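You operate a simulated robot arm through the tools that you are given. There is no shell and no other tool.

You are at the controls of a simulated robot arm. One attempt, no reset.

## Task
Power up the circuit board and run its motor at 150 rpm.
Fine: push the blue and orange link plugs home first, then main on, ignition on, throttle last.

The check looks at the end state, three seconds after you hand in, the way a careful person would. Anything else that was tipped, shoved, dropped, spilled or broken makes it a failure.

## Robot
A 6-joint arm with a two-finger parallel gripper, fixed in place. Base frame: the origin is on the floor under the middle of its stand, x ahead of it, y to its left, z up. Lengths are in m, angles in rad, forces in N, time in s.
With the tool pointing down near the work surface it reaches from about 0.36 to 0.76 m from the base axis. Its first joint turns from -1.152 to 1.152 rad. Payload 2.45 kg.
Tool frame: the origin (TCP) lies between the finger pads and is the grasp point; the fingertips stand 0.024 m ahead of it; z points along the fingers, y is the line along which they close. Largest opening 0.068 m; finger width 0.017, thickness 0.01; the body of the gripper, 0.04 by 0.07 m, starts 0.041 m behind the TCP.
Orientation is that of the tool frame in the base frame, as [roll, pitch, yaw] about the fixed x, y, z axes, in that order (R = Rz(yaw) Ry(pitch) Rx(roll)). With the fingers straight down and closing along the base's y, the tool's x points along the base's -x, its y along +y and its z along -z.

## Interface
- The arm moves only by the tool arm_command. Its argument "commands" is one flat list of numbers, 7 for each row, row after row: the turn, a rotation vector about the tool's x, y, z in rad, then the shift along the tool's x, y, z in mm, then the opening, from 0 (shut) to 1 (fully open). In form: [ax, ay, az, dx, dy, dz, claw, ax, ay, az, dx, dy, dz, claw, ...]. A call has 1 to 20 rows; each row shifts and turns the commanded pose from where the row before left it, along the tool's axes as they then stand. Rows are played at 5 a second. More than 0.05 m and 0.15 rad between two rows, or a gripper value outside its range, and nothing of the call is played. Where a pose cannot be reached the arm comes as near as it can. A force on the tool above 70 N (or 10 N above the force at the start of the call, whichever is more), or a blocked arm, ends the call early, and 0.2 s more pass. The fingers move at their own pace (about 0.108 m/s each) and stop on an object; they squeeze with about 22 N. The grip force told is the motor's: it shows also when the fingers shut on nothing. Time passes only in rows, and 0.2 s behind the last, so rows that do not move let the fingers close. The reply holds the time, the measured pose of the TCP, the force on the tool along the base axes, the opening and the grip force, in the units named above and with some noise, with the torque about the TCP (base axes, N m) and any sound that the robot's microphone picked up.
- Cameras (640 x 400 px; columns grow to the right, rows downward): "scene" is fixed at [0.1714, 0.4084, 1.5015]; the picture's right is [-0.75, -0.66, 0.00], its down [-0.13, 0.14, -0.98] and it looks along [0.65, -0.73, -0.19] (base axes); focal length 310 px, centre (320, 200). "wrist" rides on the gripper at [0.084, 0.011, -0.075] in the tool frame; the picture's right is [-0.13, 0.99, 0.00], its down [-0.60, -0.08, -0.79] and it looks along [-0.79, -0.10, 0.61] (tool axes); focal length 251 px, centre (320, 200). There is no depth. A picture from a camera that has moved, and an enlarged one, comes with that camera's place and axes in the base frame and with its lens.
- camera(camera): a new picture of that camera. No time passes.
- zoom(camera, box): a new picture of the part [left, top, right, bottom] of that camera's present view, enlarged. No time passes.
- hand_in(): hands the job in; it is judged then, once.

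Nothing tells you positions but the pictures and the camera data. Unless the task says otherwise, let go and move clear before handing in.

The tools are called after "Emit:" as a command line: name --argument value ..., lists and objects as JSON in quotes. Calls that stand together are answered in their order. arm_command: Moves the arm, as the interface text tells. Its arguments: {"type":"object","properties":{"commands":{"type":"array","items":{"type":"number"}}},"required":["commands"]} The other tools are called the same way: camera (camera) takes a picture; zoom (camera, box) takes an enlarged picture of a part of a camera's view; hand_in () hands the job in.

At the start:

```text
clock: 0.0
eef_pos: [0.4043, -0.1599, 1.4697]
tcp_rot: [-3.14, 0.001, 3.141]
wrist_force: [0.5, 1.0, 0.2]
ft_torque: [-0.01, 0.02, 0.01]
finger_gap: 0.0678
gripper_force: 0.0
```

scene: 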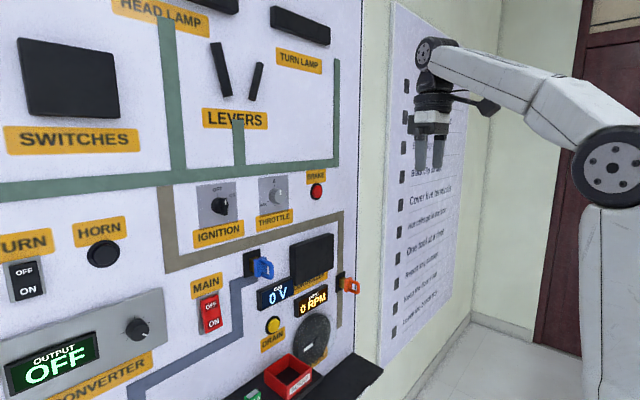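
wrist: 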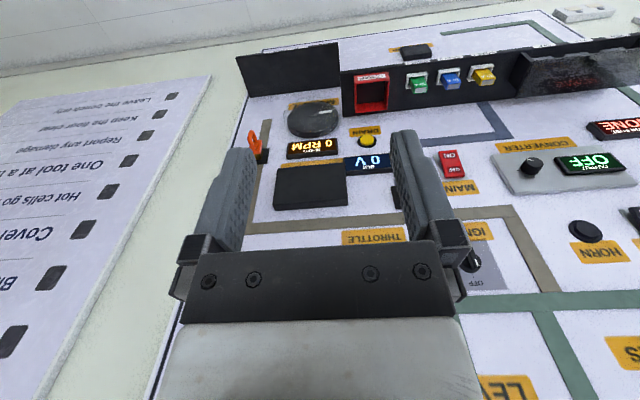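

I see a vertical wall board ahead of the arm with blue and orange link plugs, the MAIN rocker, and the IGNITION and THROTTLE knobs. I'll take closer pictures first to locate everything.

Emit:
zoom --camera "scene" --box '[160, 160, 380, 300]'

Emit:
zoom --camera "scene" --box '[180, 240, 380, 390]'

Emit:
zoom --camera "wrist" --box '[220, 80, 540, 280]'

Emit:
zoom --camera "scene" --box '[0, 200, 180, 400]'

```text
2.86 times, centred on (270, 230) of scene
camera zoom: at [0.1714, 0.4084, 1.5015], right [-0.75, -0.66, 0.0], down [-0.13, 0.14, -0.98], along [0.65, -0.73, -0.19], focal length 885 px, centre (463, 114)
```

zoom: 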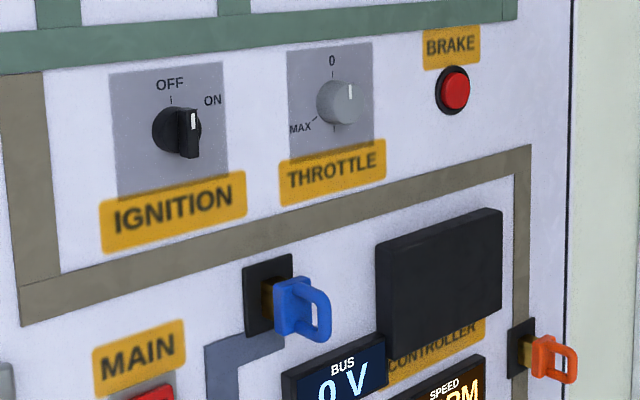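

```text
2.67 times, centred on (280, 315) of scene
camera zoom: at [0.1714, 0.4084, 1.5015], right [-0.75, -0.66, 0.0], down [-0.13, 0.14, -0.98], along [0.65, -0.73, -0.19], focal length 826 px, centre (427, -107)
```

zoom: 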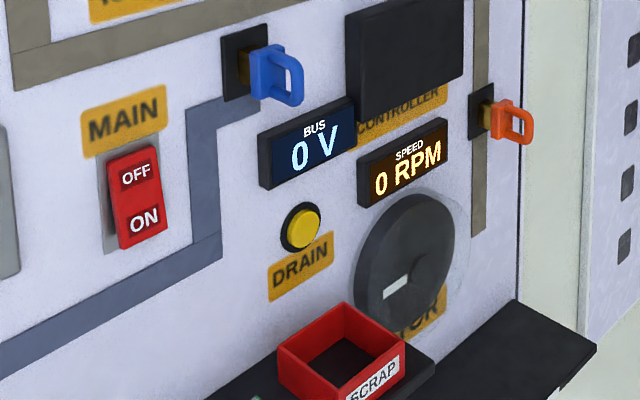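

```text
2.00 times, centred on (380, 180) of wrist
camera zoom: at [0.321, -0.1497, 1.545], right [0.13, 0.99, 0.0], down [0.6, -0.08, 0.79], along [0.79, -0.1, -0.61], focal length 503 px, centre (200, 240)
```

zoom: 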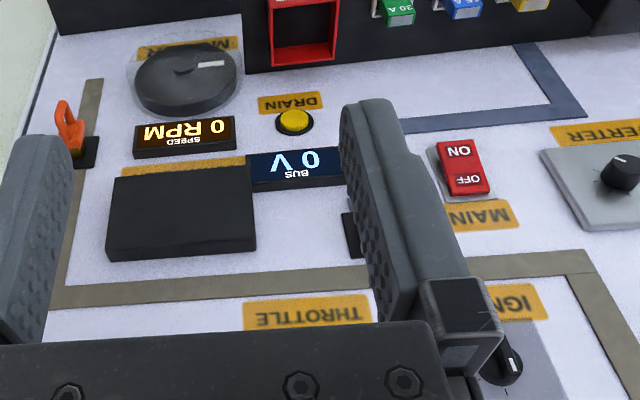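

```text
2.00 times, centred on (90, 300) of scene
camera zoom: at [0.1714, 0.4084, 1.5015], right [-0.75, -0.66, 0.0], down [-0.13, 0.14, -0.98], along [0.65, -0.73, -0.19], focal length 620 px, centre (780, 0)
```

zoom: 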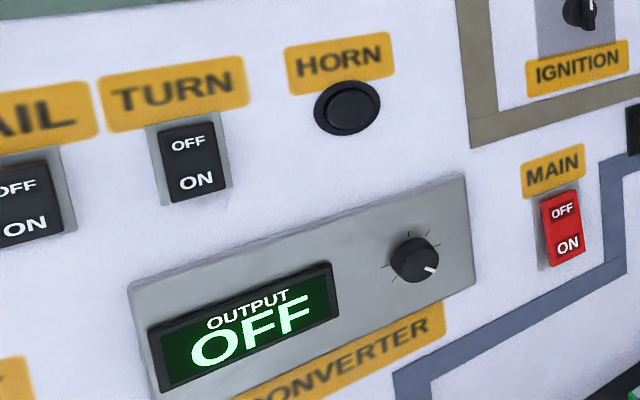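

The board is a vertical plane near x≈0.778. I place blue at (−, −0.02, 1.20), orange at (−, −0.38, 1.02), MAIN at (−, 0.10, 1.12), ignition at (−, 0.055, 1.36) and throttle at (−, −0.09, 1.36). Next I'll turn the tool to point its fingers at the board, staying well away from it.

Emit:
arm_command --commands '[0, -0.1309, 0, 0, 0, 0, 1, 0, -0.1309, 0, 0, 0, 0, 1, 0, -0.1309, 0, 0, 0, 0, 1, 0, -0.1309, 0, 0, 0, 0, 1, 0, -0.1309, 0, 0, 0, 0, 1, 0, -0.1309, 0, 0, 0, 0, 1]'

```text
clock: 1.4
eef_pos: [0.4162, -0.1719, 1.4764]
tcp_rot: [-3.141, 0.787, 3.14]
wrist_force: [-0.3, 0.5, 0.1]
ft_torque: [0.03, 0.01, 0.0]
finger_gap: 0.0679
gripper_force: 0.1
out of reach, approached as far as the arm can: row 6
```

The pose got close to the reach limit because the arm is folded in too far. I'll move forward and down, still about 0.25 m short of the board, and then finish the turn.

Emit:
arm_command --commands '[0, 0, 0, 14.1, 0, 42.4, 1, 0, 0, 0, 14.1, 0, 42.4, 1, 0, 0, 0, 14.1, 0, 42.4, 1, 0, 0, 0, 14.1, 0, 42.4, 1, 0, 0, 0, 14.1, 0, 42.4, 1]'

```text
clock: 2.6
eef_pos: [0.5148, -0.1705, 1.2748]
tcp_rot: [-3.139, 0.784, 3.14]
wrist_force: [-0.4, 0.5, 0.7]
ft_torque: [0.01, -0.01, -0.02]
finger_gap: 0.068
gripper_force: 0.0
```

Emit:
arm_command --commands '[0, -0.1309, 0, 0, 0, 0, 1, 0, -0.1309, 0, 0, 0, 0, 1, 0, -0.1309, 0, 0, 0, 0, 1, 0, -0.1309, 0, 0, 0, 0, 1, 0, -0.1309, 0, 0, 0, 0, 1, 0, -0.1309, 0, 0, 0, 0, 1]'

Emit:
camera --camera "wrist"

Emit:
camera --camera "scene"

```text
clock: 4.0
eef_pos: [0.5172, -0.1716, 1.2762]
tcp_rot: [-0.18, 1.568, -0.181]
wrist_force: [-0.1, 0.6, -0.2]
ft_torque: [0.02, 0.0, -0.05]
finger_gap: 0.0679
gripper_force: 0.1
```

```text
taken
camera wrist: at [0.4419, -0.1604, 1.1926], right [0.0, 0.99, 0.13], down [-0.79, -0.08, 0.6], along [0.61, -0.1, 0.79], focal length 251 px, centre (320, 200)
```

wrist: 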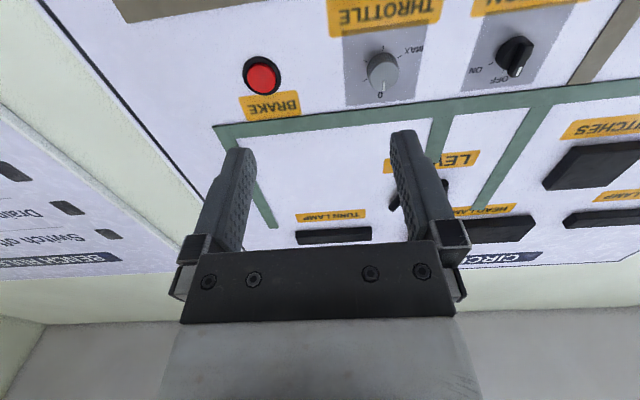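

```text
taken
```

scene: 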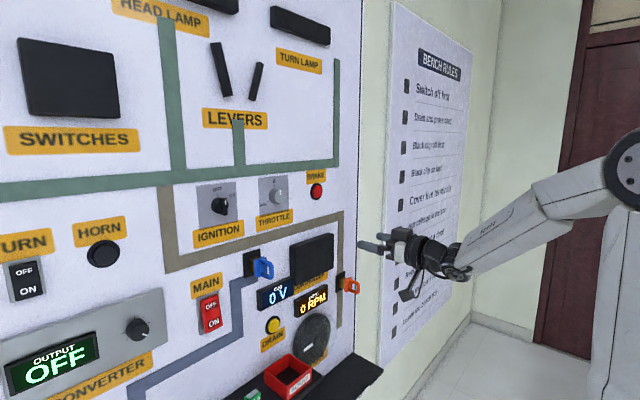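

The tool now points at the board, with the wrist camera looking up from below and its picture upside down. I'll look closer at the knobs from here.

Emit:
zoom --camera "wrist" --box '[320, 0, 560, 150]'

Emit:
zoom --camera "scene" --box '[180, 165, 340, 265]'

Emit:
zoom --camera "scene" --box '[190, 240, 350, 340]'

Emit:
zoom --camera "scene" --box '[240, 245, 370, 325]'

```text
2.67 times, centred on (440, 75) of wrist
camera zoom: at [0.4419, -0.1604, 1.1926], right [0.0, 0.99, 0.13], down [-0.79, -0.08, 0.6], along [0.61, -0.1, 0.79], focal length 670 px, centre (0, 533)
```

zoom: 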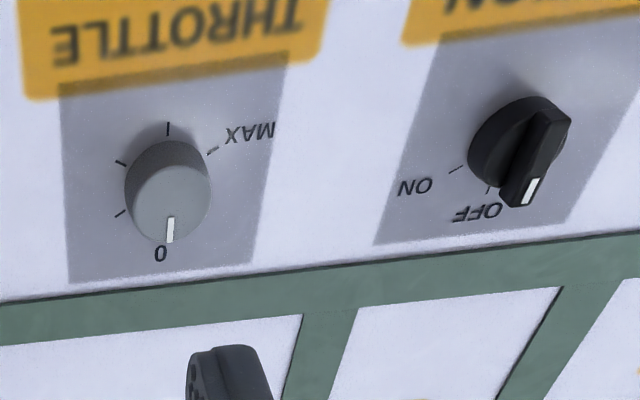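

```text
4.00 times, centred on (260, 215) of scene
camera zoom: at [0.1714, 0.4084, 1.5015], right [-0.75, -0.66, 0.0], down [-0.13, 0.14, -0.98], along [0.65, -0.73, -0.19], focal length 1239 px, centre (560, 140)
```

zoom: 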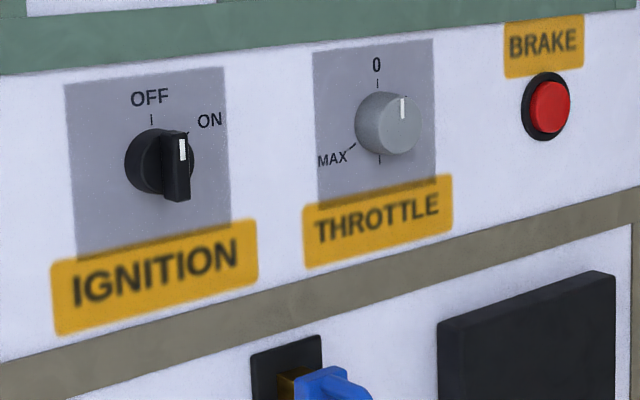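

```text
4.00 times, centred on (270, 290) of scene
camera zoom: at [0.1714, 0.4084, 1.5015], right [-0.75, -0.66, 0.0], down [-0.13, 0.14, -0.98], along [0.65, -0.73, -0.19], focal length 1239 px, centre (520, -160)
```

zoom: 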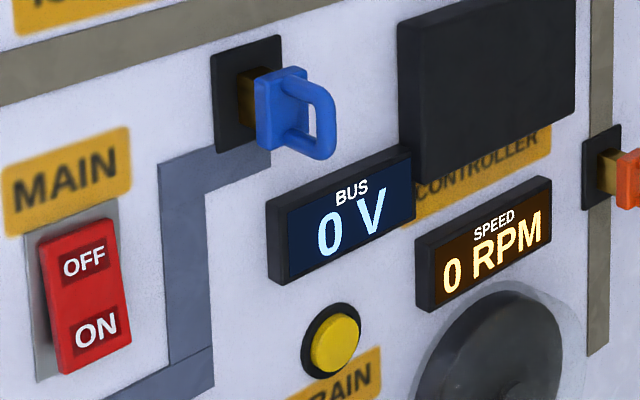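

```text
4.92 times, centred on (305, 285) of scene
camera zoom: at [0.1714, 0.4084, 1.5015], right [-0.75, -0.66, 0.0], down [-0.13, 0.14, -0.98], along [0.65, -0.73, -0.19], focal length 1525 px, centre (394, -218)
```

zoom: 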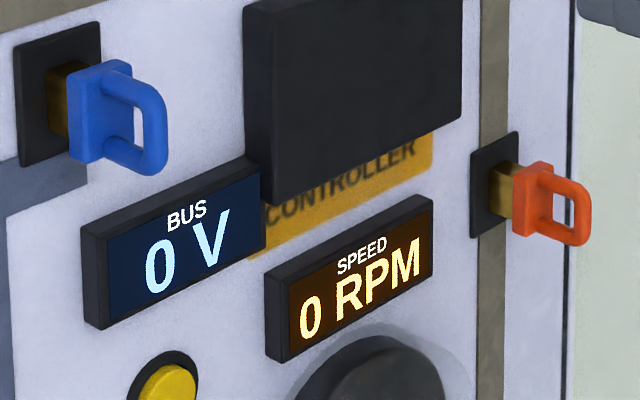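

Both plugs sit partly out with brass showing, and each handle loop lies in the vertical x–z plane. I'll bring the fingers in front of the blue plug at a safe distance, shut them, and check the alignment.

Emit:
arm_command --commands '[0, 0, 0, 18, 37.5, 20.75, 0, 0, 0, 0, 18, 37.5, 20.75, 0, 0, 0, 0, 18, 37.5, 20.75, 0, 0, 0, 0, 18, 37.5, 20.75, 0, 0, 0, 0, 0, 0, 0, 0]'

Emit:
camera --camera "wrist"

Emit:
camera --camera "scene"

```text
clock: 5.2
eef_pos: [0.5902, -0.0608, 1.2057]
tcp_rot: [-3.025, 1.568, -3.005]
wrist_force: [0.1, 0.5, -1.2]
ft_torque: [0.03, -0.01, 0.0]
finger_gap: 0.0
gripper_force: 22.1
out of reach, approached as far as the arm can: row 3, 4
```

```text
taken
camera wrist: at [0.5147, -0.0518, 1.1204], right [-0.02, 0.99, 0.13], down [-0.79, -0.09, 0.61], along [0.61, -0.09, 0.78], focal length 251 px, centre (320, 200)
```

wrist: 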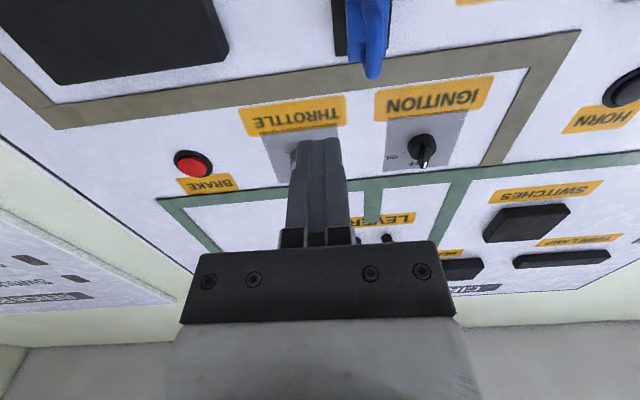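

```text
taken
```

scene: 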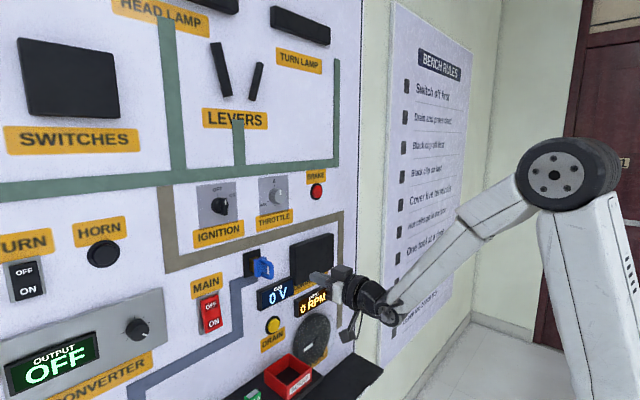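

The blue plug is ahead of the fingers, and the last two rows stopped a little short of their target. I'll pause with a still row to see whether the arm settles.

Emit:
arm_command --commands '[0, 0, 0, 0, 0, 0, 0, 0, 0, 0, 0, 0, 0, 0]'

```text
clock: 5.8
eef_pos: [0.5902, -0.0618, 1.2043]
tcp_rot: [-3.131, 1.566, -3.113]
wrist_force: [-0.4, 0.5, -0.9]
ft_torque: [0.02, -0.02, -0.02]
finger_gap: 0.0
gripper_force: 21.8
```

The arm holds that pose, so this looks like a wrist joint limit: the wrist took a twisted branch while turning off-centre. I'll back out, turn the tool down again, move to y≈0, and turn it forward there so the wrist stays untwisted.

Emit:
arm_command --commands '[0, 0, 0, -18, -27, -19, 0, 0, 0, 0, -18, -27, -19, 0, 0, 0, 0, -18, -27, -19, 0, 0, 0, 0, -18, -27, -19, 0, 0, 0.1309, 0, 0, 0, 0, 0, 0, 0.1309, 0, 0, 0, 0, 0, 0, 0.1309, 0, 0, 0, 0, 0, 0, 0.1309, 0, 0, 0, 0, 0, 0, 0.1309, 0, 0, 0, 0, 0, 0, 0.1309, 0, 0, 0, 0, 0, 0, 0.1309, 0, 0, 0, 0, 0, 0, 0.1309, 0, 0, 0, 0, 0, 0, 0.1309, 0, 0, 0, 0, 0, 0, 0.1309, 0, 0, 0, 0, 0, 0, 0.1309, 0, 0, 0, 0, 0, 0, 0.1309, 0, 0, 0, 0, 0]'

```text
clock: 9.2
eef_pos: [0.514, -0.1702, 1.2745]
tcp_rot: [-3.141, -0.003, 3.141]
wrist_force: [0.5, -0.1, -0.2]
ft_torque: [-0.01, 0.0, 0.02]
finger_gap: 0.0
gripper_force: 22.1
```

The tool is pointing straight down again at (0.51, −0.17, 1.27). Now I'll slide to y=0 and turn it forward there.

Emit:
arm_command --commands '[0, 0, 0, 0, 42.5, 0, 0, 0, 0, 0, 0, 42.5, 0, 0, 0, 0, 0, 0, 42.5, 0, 0, 0, 0, 0, 0, 42.7, 0, 0, 0, 0, 0, 0, 0, 0, 0]'

```text
clock: 10.4
eef_pos: [0.512, 0.0013, 1.2759]
tcp_rot: [3.141, -0.001, -3.14]
wrist_force: [0.0, -0.5, -0.1]
ft_torque: [-0.01, 0.01, -0.02]
finger_gap: 0.0
gripper_force: 21.7
```

Emit:
arm_command --commands '[0, -0.1309, 0, 0, 0, 0, 0, 0, -0.1309, 0, 0, 0, 0, 0, 0, -0.1309, 0, 0, 0, 0, 0, 0, -0.1309, 0, 0, 0, 0, 0, 0, -0.1309, 0, 0, 0, 0, 0, 0, -0.1309, 0, 0, 0, 0, 0, 0, -0.1309, 0, 0, 0, 0, 0, 0, -0.1309, 0, 0, 0, 0, 0, 0, -0.1309, 0, 0, 0, 0, 0, 0, -0.1309, 0, 0, 0, 0, 0, 0, -0.1309, 0, 0, 0, 0, 0, 0, -0.1309, 0, 0, 0, 0, 0]'

Emit:
camera --camera "scene"

Emit:
camera --camera "wrist"

```text
clock: 13.0
eef_pos: [0.5199, -0.0023, 1.2721]
tcp_rot: [0.08, 1.569, 0.08]
wrist_force: [0.2, 0.2, -1.3]
ft_torque: [0.02, 0.0, 0.02]
finger_gap: 0.0
gripper_force: 22.4
out of reach, approached as far as the arm can: row 8
```

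```text
taken
```

scene: 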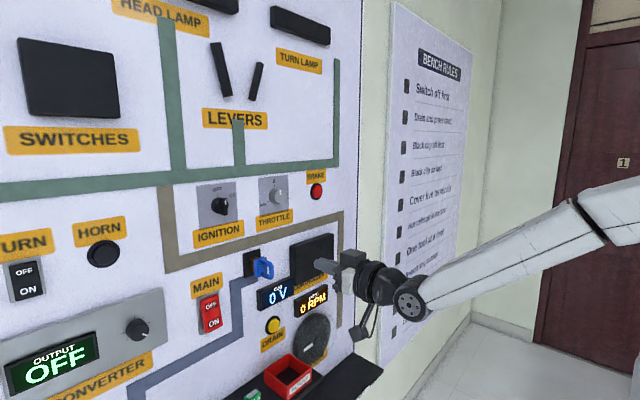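

```text
taken
camera wrist: at [0.4457, 0.0095, 1.1887], right [0.0, 0.99, 0.13], down [-0.79, -0.08, 0.6], along [0.61, -0.1, 0.79], focal length 251 px, centre (320, 200)
```

wrist: 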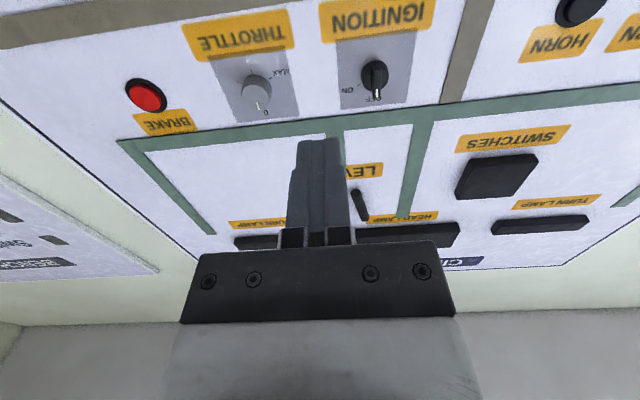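

The arm passed through cleanly: the tool points forward at (0.52, 0, 1.27) with the wrist untwisted. Next I'll move in front of the blue plug, still short of it.

Emit:
arm_command --commands '[0, 0, 0, 22.7, -6.3, 26.7, 0, 0, 0, 0, 22.7, -6.3, 26.7, 0, 0, 0, 0, 22.7, -6.3, 26.7, 0, 0, 0, 0, 0, 0, 0, 0]'

Emit:
camera --camera "wrist"

Emit:
zoom --camera "scene" --box '[200, 200, 420, 340]'

```text
clock: 14.0
eef_pos: [0.602, -0.0189, 1.2043]
tcp_rot: [0.08, 1.571, 0.079]
wrist_force: [1.0, -0.4, -0.5]
ft_torque: [0.0, 0.03, -0.03]
finger_gap: 0.0
gripper_force: 21.9
```

```text
taken
camera wrist: at [0.5266, -0.0088, 1.1211], right [0.0, 0.99, 0.13], down [-0.79, -0.08, 0.6], along [0.61, -0.1, 0.79], focal length 251 px, centre (320, 200)
```

wrist: 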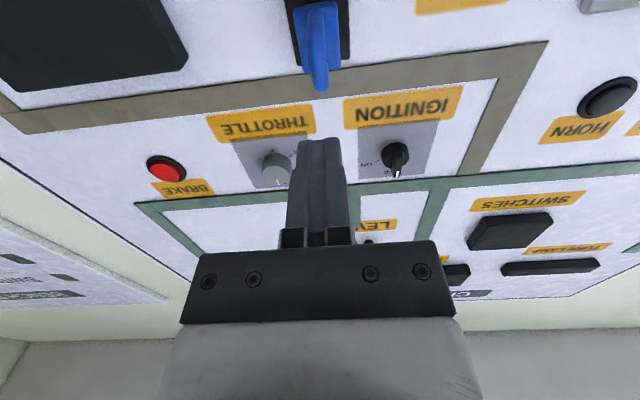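

```text
2.86 times, centred on (310, 270) of scene
camera zoom: at [0.1714, 0.4084, 1.5015], right [-0.75, -0.66, 0.0], down [-0.13, 0.14, -0.98], along [0.65, -0.73, -0.19], focal length 885 px, centre (349, 0)
```

zoom: 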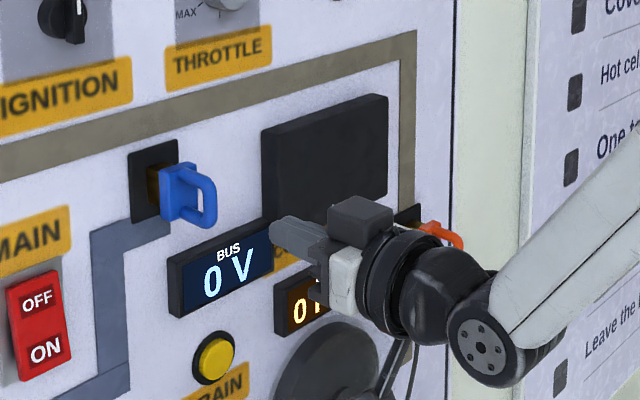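

Emit:
zoom --camera "wrist" --box '[260, 0, 400, 88]'

Emit:
zoom --camera "scene" --box '[230, 235, 330, 298]'

```text
4.55 times, centred on (330, 44) of wrist
camera zoom: at [0.5266, -0.0088, 1.1211], right [0.0, 0.99, 0.13], down [-0.79, -0.08, 0.6], along [0.61, -0.1, 0.79], focal length 1143 px, centre (274, 909)
```

zoom: 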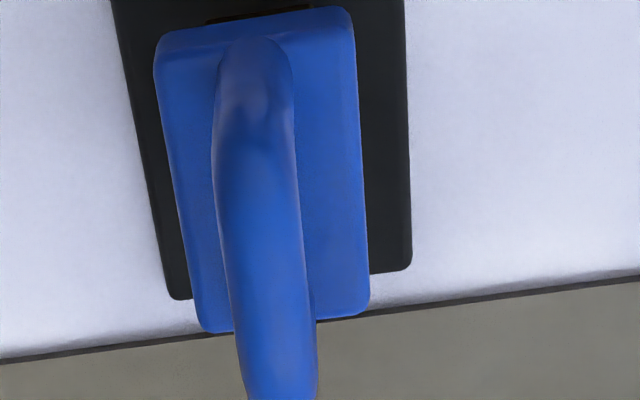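

```text
6.35 times, centred on (280, 266) of scene
camera zoom: at [0.1714, 0.4084, 1.5015], right [-0.75, -0.66, 0.0], down [-0.13, 0.14, -0.98], along [0.65, -0.73, -0.19], focal length 1967 px, centre (574, -222)
```

zoom: 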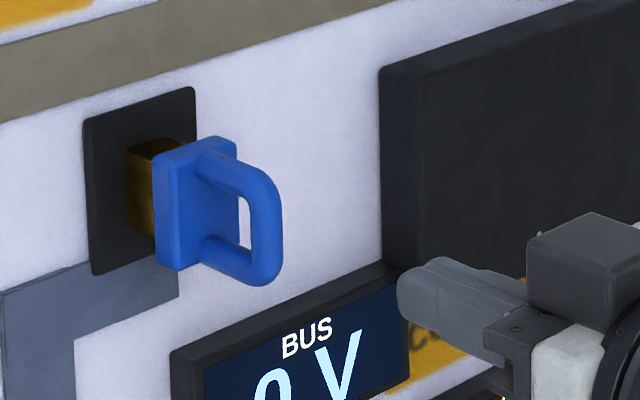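

The blue handle's end bar is at about (0.70, −0.021, 1.205), so the shut fingers are well lined up. I'll close most of the gap and then push in small steps.

Emit:
arm_command --commands '[0, 0, 0, 0, -2, 20, 0, 0, 0, 0, 0, 0, 20, 0, 0, 0, 0, 0, 0, 15, 0, 0, 0, 0, 0, 0, 5, 0, 0, 0, 0, 0, 0, 0, 0]'

Emit:
zoom --camera "scene" --box '[230, 235, 330, 298]'

Emit:
zoom --camera "wrist" --box '[240, 50, 400, 150]'

```text
clock: 15.2
eef_pos: [0.6603, -0.0226, 1.2056]
tcp_rot: [3.115, 1.569, 3.118]
wrist_force: [-0.1, 0.0, -1.0]
ft_torque: [-0.03, -0.01, -0.03]
finger_gap: 0.0
gripper_force: 23.0
```

```text
6.35 times, centred on (280, 266) of scene
camera zoom: at [0.1714, 0.4084, 1.5015], right [-0.75, -0.66, 0.0], down [-0.13, 0.14, -0.98], along [0.65, -0.73, -0.19], focal length 1967 px, centre (574, -222)
```

zoom: 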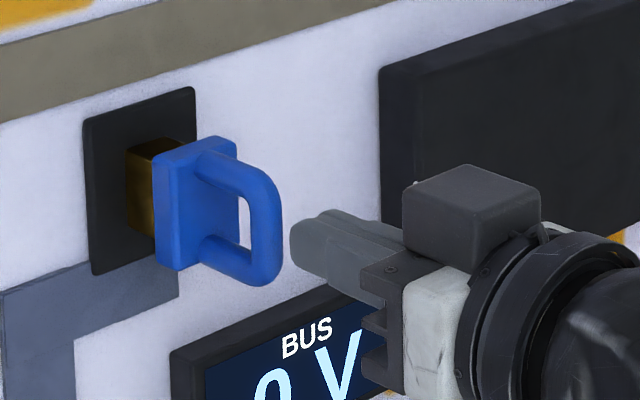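

```text
4.00 times, centred on (320, 100) of wrist
camera zoom: at [0.5851, -0.0118, 1.1207], right [0.0, 0.99, 0.13], down [-0.79, -0.08, 0.6], along [0.61, -0.1, 0.79], focal length 1006 px, centre (320, 600)
```

zoom: 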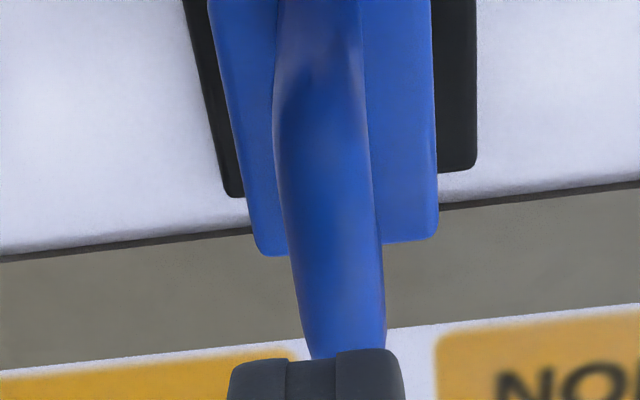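

The fist is centred about 3 mm to the right of the bar, so I'll shift y by +3 mm. Then I'll push forward gently, watching the force.

Emit:
arm_command --commands '[0, 0, 0, 0, 3, 0, 0, 0, 0, 0, 0, 0, 5, 0, 0, 0, 0, 0, 0, 5, 0, 0, 0, 0, 0, 0, 4, 0, 0, 0, 0, 0, 0, 3, 0, 0, 0, 0, 0, 0, 0, 0]'

Emit:
zoom --camera "scene" --box '[230, 235, 330, 298]'

Emit:
zoom --camera "wrist" --box '[240, 50, 400, 150]'

```text
clock: 16.6
eef_pos: [0.6771, -0.0181, 1.2046]
tcp_rot: [-0.372, 1.569, -0.372]
wrist_force: [-4.0, -1.5, 0.0]
ft_torque: [0.0, 0.0, -0.08]
finger_gap: 0.0001
gripper_force: 22.0
```

```text
6.35 times, centred on (280, 266) of scene
camera zoom: at [0.1713, 0.4084, 1.5015], right [-0.75, -0.66, 0.0], down [-0.13, 0.14, -0.98], along [0.65, -0.73, -0.19], focal length 1967 px, centre (574, -222)
```

zoom: 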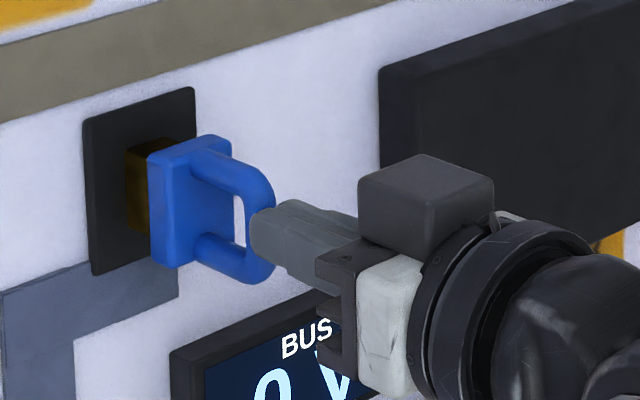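

```text
4.00 times, centred on (320, 100) of wrist
camera zoom: at [0.6022, -0.0077, 1.121], right [0.0, 0.99, 0.13], down [-0.79, -0.08, 0.6], along [0.61, -0.1, 0.79], focal length 1006 px, centre (320, 600)
```

zoom: 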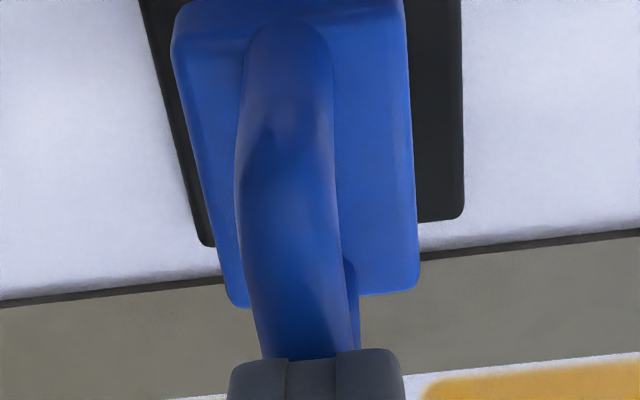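

There is contact at about 4 N and the blue plug is already sliding inward. I'll keep pushing in small steps.

Emit:
arm_command --commands '[0, 0, 0, 0, -1, 3, 0, 0, 0, 0, 0, 0, 3, 0, 0, 0, 0, 0, 0, 3, 0, 0, 0, 0, 0, 0, 3, 0, 0, 0, 0, 0, 0, 0, 0]'

Emit:
zoom --camera "scene" --box '[230, 235, 330, 298]'

```text
clock: 17.8
eef_pos: [0.6898, -0.0186, 1.2051]
tcp_rot: [-3.109, 1.569, -3.11]
wrist_force: [-0.6, -0.2, -0.7]
ft_torque: [0.04, 0.0, -0.02]
finger_gap: 0.0
gripper_force: 21.5
```

```text
6.35 times, centred on (280, 266) of scene
camera zoom: at [0.1714, 0.4084, 1.5015], right [-0.75, -0.66, 0.0], down [-0.13, 0.14, -0.98], along [0.65, -0.73, -0.19], focal length 1967 px, centre (574, -222)
```

zoom: 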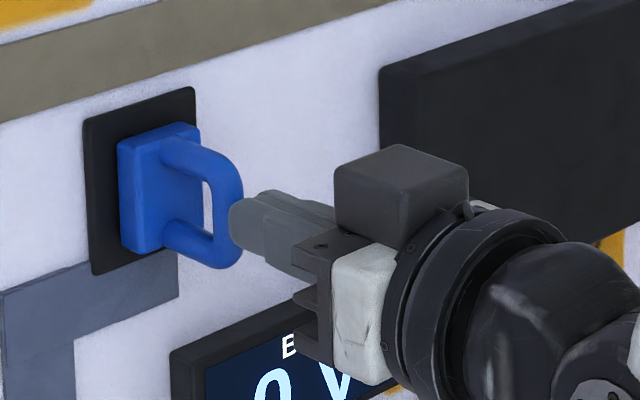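

The blue plug appears to have snapped in, with no brass visible and the force dropped off. I'll press a little further to confirm the hard stop.

Emit:
arm_command --commands '[0, 0, 0, 0, 0, 2, 0, 0, 0, 0, 0, 0, 2, 0, 0, 0, 0, 0, 0, 2, 0, 0, 0, 0, 0, 0, 0, 0]'

Emit:
zoom --camera "scene" --box '[230, 235, 330, 298]'

```text
clock: 18.8
eef_pos: [0.6962, -0.0203, 1.2052]
tcp_rot: [-0.542, 1.57, -0.542]
wrist_force: [1.2, -0.6, -1.0]
ft_torque: [0.04, -0.03, -0.01]
finger_gap: 0.0003
gripper_force: 22.1
```

```text
6.35 times, centred on (280, 266) of scene
camera zoom: at [0.1714, 0.4084, 1.5015], right [-0.75, -0.66, 0.0], down [-0.13, 0.14, -0.98], along [0.65, -0.73, -0.19], focal length 1967 px, centre (574, -222)
```

zoom: 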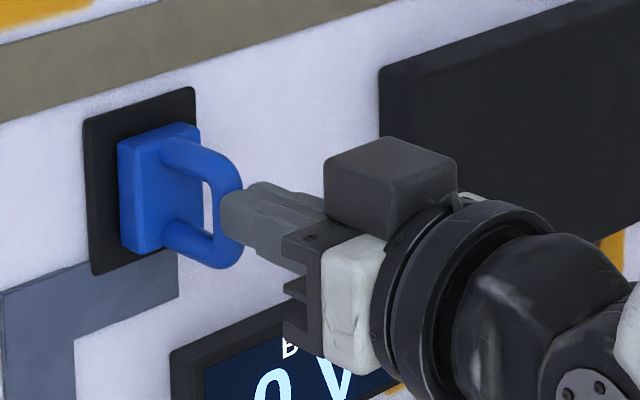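

Emit:
arm_command --commands '[0, 0, 0, 0, 0, 2, 0, 0, 0, 0, 0, 0, 1.5, 0, 0, 0, 0, 0, 0, 1.5, 0, 0, 0, 0, 0, 0, 0, 0]'

Emit:
zoom --camera "scene" --box '[230, 235, 330, 298]'

```text
clock: 19.8
eef_pos: [0.6993, -0.0208, 1.2048]
tcp_rot: [0.058, 1.569, 0.059]
wrist_force: [-61.9, -1.6, 12.2]
ft_torque: [-0.06, 0.24, -0.01]
finger_gap: 0.0
gripper_force: 22.1
```

```text
6.35 times, centred on (280, 266) of scene
camera zoom: at [0.1688, 0.4084, 1.5018], right [-0.75, -0.66, 0.0], down [-0.13, 0.14, -0.98], along [0.65, -0.73, -0.19], focal length 1967 px, centre (574, -222)
```

zoom: 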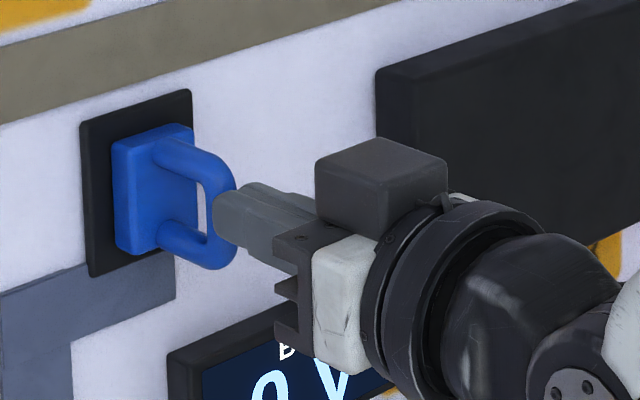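

The 62 N reading means the blue plug is home against its hard stop. I'll back off and move over to the orange plug, staying clear of the board.

Emit:
arm_command --commands '[0, 0, 0, 0, 0, -20, 0, 0, 0, 0, 0, 0, -40, 0, 0, 0, 0, 0, 0, -40, 0, 0, 0, 0, 20.3, -39.8, 0, 0, 0, 0, 0, 20.3, -39.8, 0, 0, 0, 0, 0, 20.3, -39.8, 0, 0, 0, 0, 0, 20.3, -39.8, 0, 0, 0, 0, 0, 20.3, -39.8, 0, 0, 0, 0, 0, 20.3, -39.8, 0, 0, 0, 0, 0, 20.3, -39.8, 0, 0, 0, 0, 0, 20.3, -39.8, 0, 0, 0, 0, 0, 20.3, -39.8, 0, 0, 0, 0, 0, 0, 0, 0, 0]'

Emit:
camera --camera "wrist"

Emit:
camera --camera "scene"

```text
clock: 22.6
eef_pos: [0.5987, -0.3793, 1.0241]
tcp_rot: [1.843, 1.57, 1.843]
wrist_force: [0.1, -0.1, -0.4]
ft_torque: [-0.02, 0.0, -0.01]
finger_gap: 0.0
gripper_force: 21.6
```

```text
taken
camera wrist: at [0.5236, -0.3688, 0.9401], right [0.0, 0.99, 0.13], down [-0.79, -0.08, 0.6], along [0.61, -0.1, 0.79], focal length 251 px, centre (320, 200)
```

wrist: 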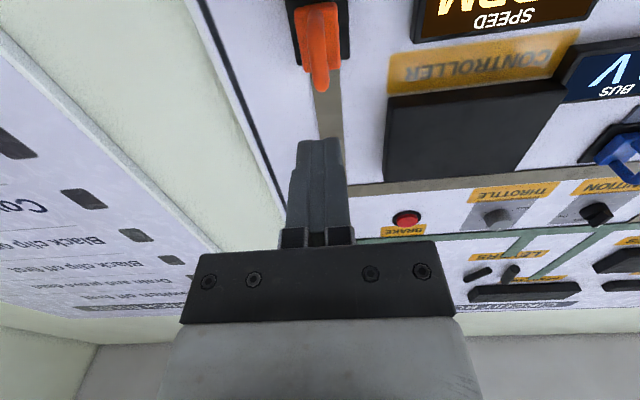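

```text
taken
```

scene: 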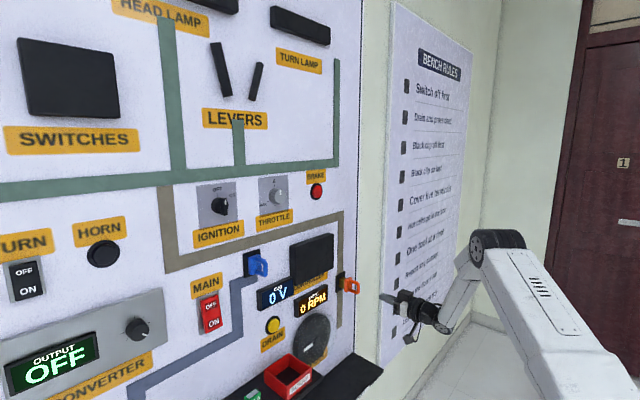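

The orange plug is straight ahead. I'll approach to the same stand-off distance and check the alignment.

Emit:
arm_command --commands '[0, 0, 0, 0, 0, 20, 0, 0, 0, 0, 0, 0, 20, 0, 0, 0, 0, 0, 0, 15, 0, 0, 0, 0, 0, 0, 5, 0, 0, 0, 0, 0, 0, 0, 0]'

Emit:
zoom --camera "wrist" --box '[240, 50, 400, 150]'

Emit:
zoom --camera "scene" --box '[310, 255, 410, 318]'

```text
clock: 23.8
eef_pos: [0.6606, -0.3781, 1.0235]
tcp_rot: [-0.281, 1.57, -0.282]
wrist_force: [0.6, -0.1, -0.3]
ft_torque: [0.01, -0.02, 0.01]
finger_gap: 0.0001
gripper_force: 22.2
```

```text
4.00 times, centred on (320, 100) of wrist
camera zoom: at [0.5856, -0.3677, 0.9394], right [0.0, 0.99, 0.13], down [-0.79, -0.08, 0.6], along [0.61, -0.1, 0.79], focal length 1006 px, centre (320, 600)
```

zoom: 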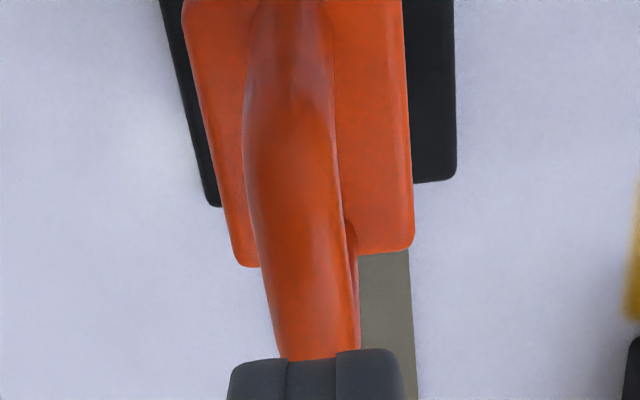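

```text
6.35 times, centred on (360, 286) of scene
camera zoom: at [0.1714, 0.4084, 1.5015], right [-0.75, -0.66, 0.0], down [-0.13, 0.14, -0.98], along [0.65, -0.73, -0.19], focal length 1967 px, centre (66, -349)
```

zoom: 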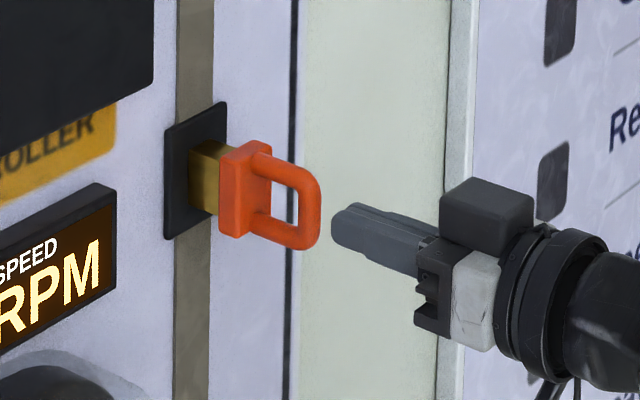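

It's aligned sideways, but the fist sits about 4 mm low. I'll raise it slightly and push.

Emit:
arm_command --commands '[0, 0, 0, -4, 0, 0, 0, 0, 0, 0, 0, 0, 5, 0, 0, 0, 0, 0, 0, 5, 0, 0, 0, 0, 0, 0, 4, 0, 0, 0, 0, 0, 0, 3, 0, 0, 0, 0, 0, 0, 3, 0, 0, 0, 0, 0, 0, 3, 0, 0, 0, 0, 0, 0, 0, 0]'

Emit:
zoom --camera "scene" --box '[310, 255, 410, 318]'

Emit:
zoom --camera "wrist" --box '[240, 50, 400, 150]'

```text
clock: 25.6
eef_pos: [0.6849, -0.3801, 1.0256]
tcp_rot: [1.275, 1.571, 1.278]
wrist_force: [-0.4, -0.3, 0.2]
ft_torque: [-0.02, -0.01, -0.01]
finger_gap: 0.0
gripper_force: 22.0
```

```text
6.35 times, centred on (360, 286) of scene
camera zoom: at [0.1714, 0.4084, 1.5015], right [-0.75, -0.66, 0.0], down [-0.13, 0.14, -0.98], along [0.65, -0.73, -0.19], focal length 1967 px, centre (66, -349)
```

zoom: 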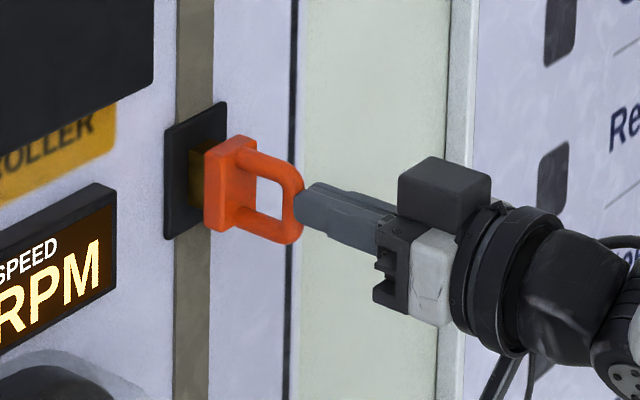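

```text
4.00 times, centred on (320, 100) of wrist
camera zoom: at [0.6094, -0.3686, 0.9424], right [0.0, 0.99, 0.13], down [-0.79, -0.08, 0.6], along [0.61, -0.1, 0.79], focal length 1006 px, centre (320, 600)
```

zoom: 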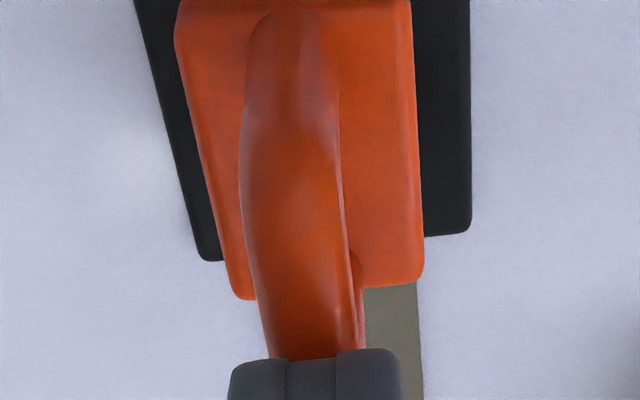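

The orange plug is moving in and some brass is still showing. I'll keep pushing.

Emit:
arm_command --commands '[0, 0, 0, 0, 0, 3, 0, 0, 0, 0, 0, 0, 3, 0, 0, 0, 0, 0, 0, 2, 0, 0, 0, 0, 0, 0, 0, 0]'

Emit:
zoom --camera "scene" --box '[310, 255, 410, 318]'

```text
clock: 26.6
eef_pos: [0.6923, -0.3787, 1.0268]
tcp_rot: [2.079, 1.57, 2.081]
wrist_force: [0.1, 0.1, 0.4]
ft_torque: [0.0, 0.01, -0.01]
finger_gap: 0.0
gripper_force: 21.9
```

```text
6.35 times, centred on (360, 286) of scene
camera zoom: at [0.1714, 0.4084, 1.5015], right [-0.75, -0.66, 0.0], down [-0.13, 0.14, -0.98], along [0.65, -0.73, -0.19], focal length 1967 px, centre (66, -349)
```

zoom: 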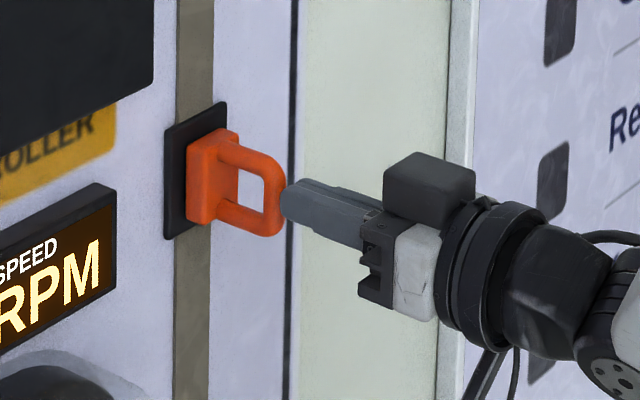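

Emit:
arm_command --commands '[0, 0, 0, 0, 0, 3, 0, 0, 0, 0, 0, 0, 2, 0, 0, 0, 0, 0, 0, 1.5, 0, 0, 0, 0, 0, 0, 1.5, 0, 0, 0, 0, 0, 0, 0, 0]'

Emit:
zoom --camera "scene" --box '[310, 255, 410, 318]'

```text
clock: 27.8
eef_pos: [0.6991, -0.378, 1.0266]
tcp_rot: [0.845, 1.57, 0.845]
wrist_force: [-43.3, 10.7, 9.0]
ft_torque: [0.01, 0.16, 0.2]
finger_gap: 0.0
gripper_force: 22.1
```

```text
6.35 times, centred on (360, 286) of scene
camera zoom: at [0.1698, 0.4089, 1.5016], right [-0.75, -0.66, 0.0], down [-0.13, 0.14, -0.98], along [0.65, -0.73, -0.19], focal length 1967 px, centre (66, -349)
```

zoom: 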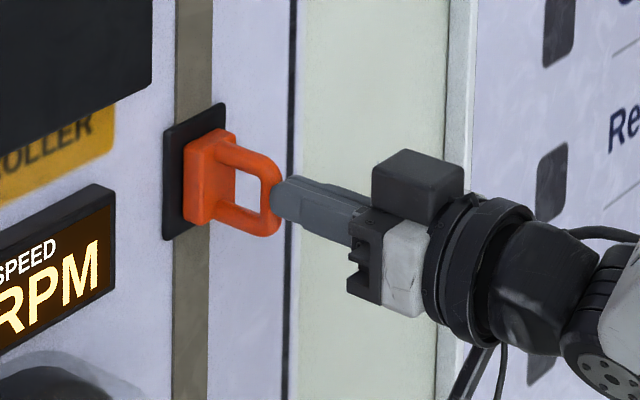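

The orange plug is also against its stop at the same depth as the blue one. I'll retreat and move in front of the lower (ON) end of the MAIN rocker, at about (y 0.097, z 1.10).

Emit:
arm_command --commands '[0, 0, 0, 0, 0, -20, 0, 0, 0, 0, 0, 0, -40, 0, 0, 0, 0, 0, 0, -40, 0, 0, 0, 0, -6.8, 43.2, 0, 0, 0, 0, 0, -6.8, 43.2, 0, 0, 0, 0, 0, -6.8, 43.2, 0, 0, 0, 0, 0, -6.8, 43.2, 0, 0, 0, 0, 0, -6.8, 43.2, 0, 0, 0, 0, 0, -6.8, 43.2, 0, 0, 0, 0, 0, -6.8, 43.2, 0, 0, 0, 0, 0, -6.8, 43.2, 0, 0, 0, 0, 0, -6.8, 43.2, 0, 0, 0, 0, 0, -6.8, 43.2, 0, 0, 0, 0, 0, -6.8, 43.2, 0, 0, 0, 0, 0, 0, 0, 0, 0]'

Emit:
camera --camera "wrist"

Emit:
camera --camera "scene"

```text
clock: 31.0
eef_pos: [0.5986, 0.0989, 1.0995]
tcp_rot: [-0.937, 1.57, -0.938]
wrist_force: [-0.7, -0.3, -0.6]
ft_torque: [0.05, 0.03, -0.02]
finger_gap: 0.0
gripper_force: 21.6
```

```text
taken
camera wrist: at [0.5245, 0.1091, 1.0165], right [0.0, 0.99, 0.13], down [-0.79, -0.08, 0.6], along [0.61, -0.1, 0.79], focal length 251 px, centre (320, 200)
```

wrist: 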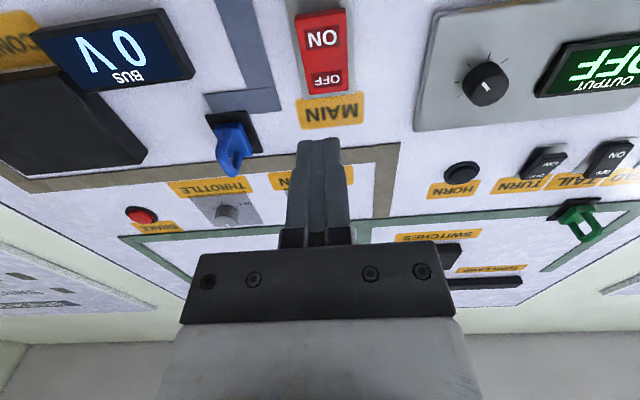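

```text
taken
```

scene: 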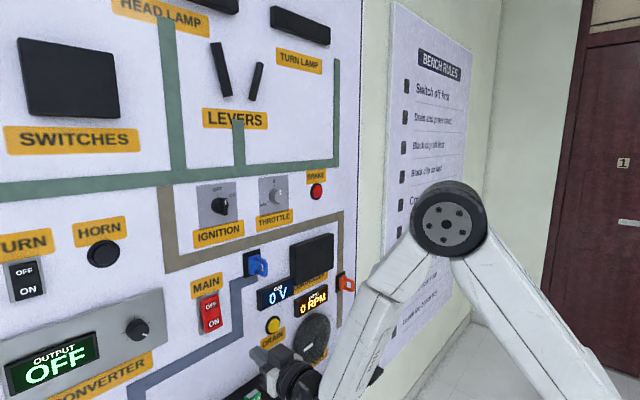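

The ON half of MAIN is at about (0.757, 0.100, 1.098), directly ahead. I'll approach to about 15 mm away first and check the view.

Emit:
arm_command --commands '[0, 0, 0, 3, 1, 40, 0, 0, 0, 0, 0, 0, 40, 0, 0, 0, 0, 0, 0, 25, 0, 0, 0, 0, 0, 0, 10, 0, 0, 0, 0, 0, 0, 0, 0]'

Emit:
camera --camera "wrist"

Emit:
zoom --camera "scene" --box '[180, 260, 280, 323]'

```text
clock: 32.2
eef_pos: [0.7116, 0.1004, 1.0981]
tcp_rot: [-0.558, 1.57, -0.559]
wrist_force: [-0.6, -0.5, 1.3]
ft_torque: [-0.03, -0.01, 0.01]
finger_gap: 0.0
gripper_force: 22.0
```

```text
taken
camera wrist: at [0.6371, 0.1103, 1.0139], right [0.0, 0.99, 0.13], down [-0.79, -0.08, 0.6], along [0.61, -0.1, 0.79], focal length 251 px, centre (320, 200)
```

wrist: 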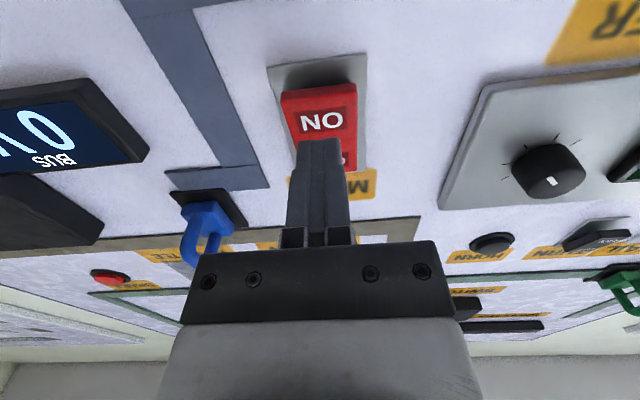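

```text
6.35 times, centred on (230, 292) of scene
camera zoom: at [0.1714, 0.4084, 1.5015], right [-0.75, -0.66, 0.0], down [-0.13, 0.14, -0.98], along [0.65, -0.73, -0.19], focal length 1967 px, centre (891, -381)
```

zoom: 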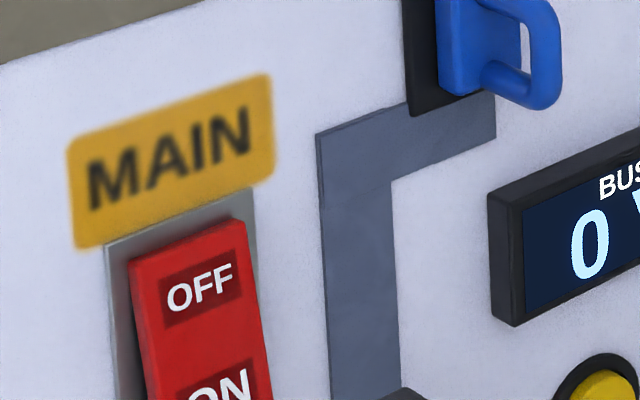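

The fingertips are about 1–2 cm off the ON face and centred on it. I'll press in small steps.

Emit:
arm_command --commands '[0, 0, 0, 0, 0, 5, 0, 0, 0, 0, 0, 0, 4, 0, 0, 0, 0, 0, 0, 3, 0, 0, 0, 0, 0, 0, 3, 0, 0, 0, 0, 0, 0, 3, 0, 0, 0, 0, 0, 0, 0, 0]'

Emit:
zoom --camera "scene" --box '[180, 250, 340, 350]'

Emit:
zoom --camera "wrist" --box '[220, 40, 420, 165]'

```text
clock: 33.6
eef_pos: [0.7325, 0.096, 1.0988]
tcp_rot: [-2.51, 1.57, -2.51]
wrist_force: [0.1, -0.3, 0.2]
ft_torque: [-0.01, 0.02, 0.01]
finger_gap: 0.0
gripper_force: 22.4
```

```text
4.00 times, centred on (260, 300) of scene
camera zoom: at [0.1714, 0.4084, 1.5015], right [-0.75, -0.66, 0.0], down [-0.13, 0.14, -0.98], along [0.65, -0.73, -0.19], focal length 1239 px, centre (560, -200)
```

zoom: 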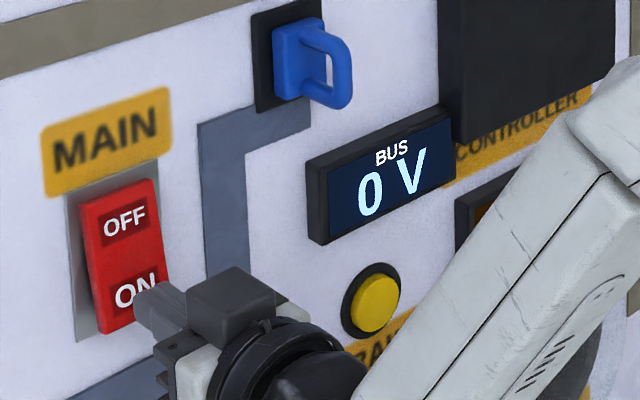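

```text
3.20 times, centred on (320, 102) of wrist
camera zoom: at [0.6573, 0.1075, 1.0143], right [0.0, 0.99, 0.13], down [-0.79, -0.08, 0.6], along [0.61, -0.1, 0.79], focal length 805 px, centre (320, 512)
```

zoom: 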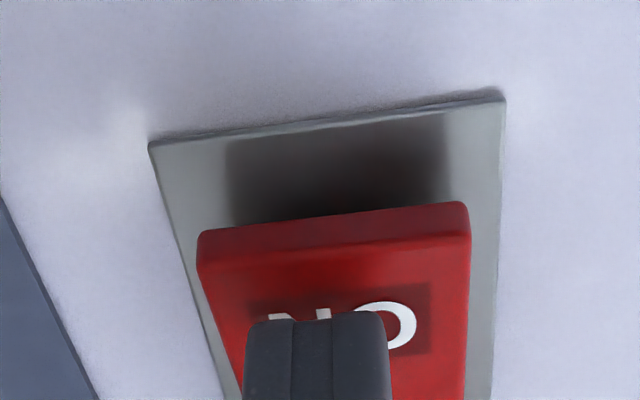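

No contact yet, and y has drifted by about 4 mm. I'll correct that and keep going.

Emit:
arm_command --commands '[0, 0, 0, 0, 3, 3, 0, 0, 0, 0, 0, 0, 3, 0, 0, 0, 0, 0, 0, 2, 0, 0, 0, 0, 0, 0, 2, 0, 0, 0, 0, 0, 0, 0, 0]'

Emit:
zoom --camera "scene" --box '[180, 250, 340, 350]'

Emit:
zoom --camera "wrist" --box '[220, 40, 420, 165]'

```text
clock: 34.8
eef_pos: [0.7444, 0.1013, 1.0965]
tcp_rot: [0.174, 1.57, 0.174]
wrist_force: [-0.3, 0.6, -0.5]
ft_torque: [0.01, 0.0, -0.01]
finger_gap: 0.0
gripper_force: 21.7
```

```text
4.00 times, centred on (260, 300) of scene
camera zoom: at [0.1714, 0.4084, 1.5015], right [-0.75, -0.66, 0.0], down [-0.13, 0.14, -0.98], along [0.65, -0.73, -0.19], focal length 1239 px, centre (560, -200)
```

zoom: 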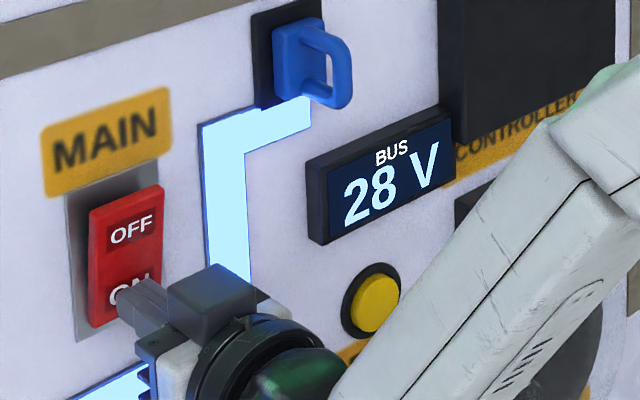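

```text
3.20 times, centred on (320, 102) of wrist
camera zoom: at [0.6683, 0.1115, 1.0133], right [0.0, 0.99, 0.13], down [-0.79, -0.08, 0.6], along [0.61, -0.1, 0.79], focal length 805 px, centre (320, 512)
```

zoom: 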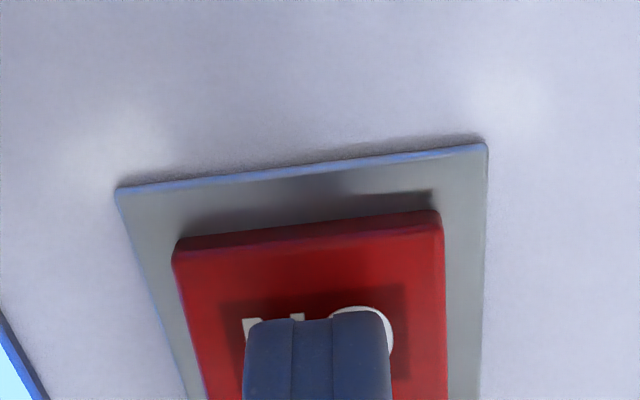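

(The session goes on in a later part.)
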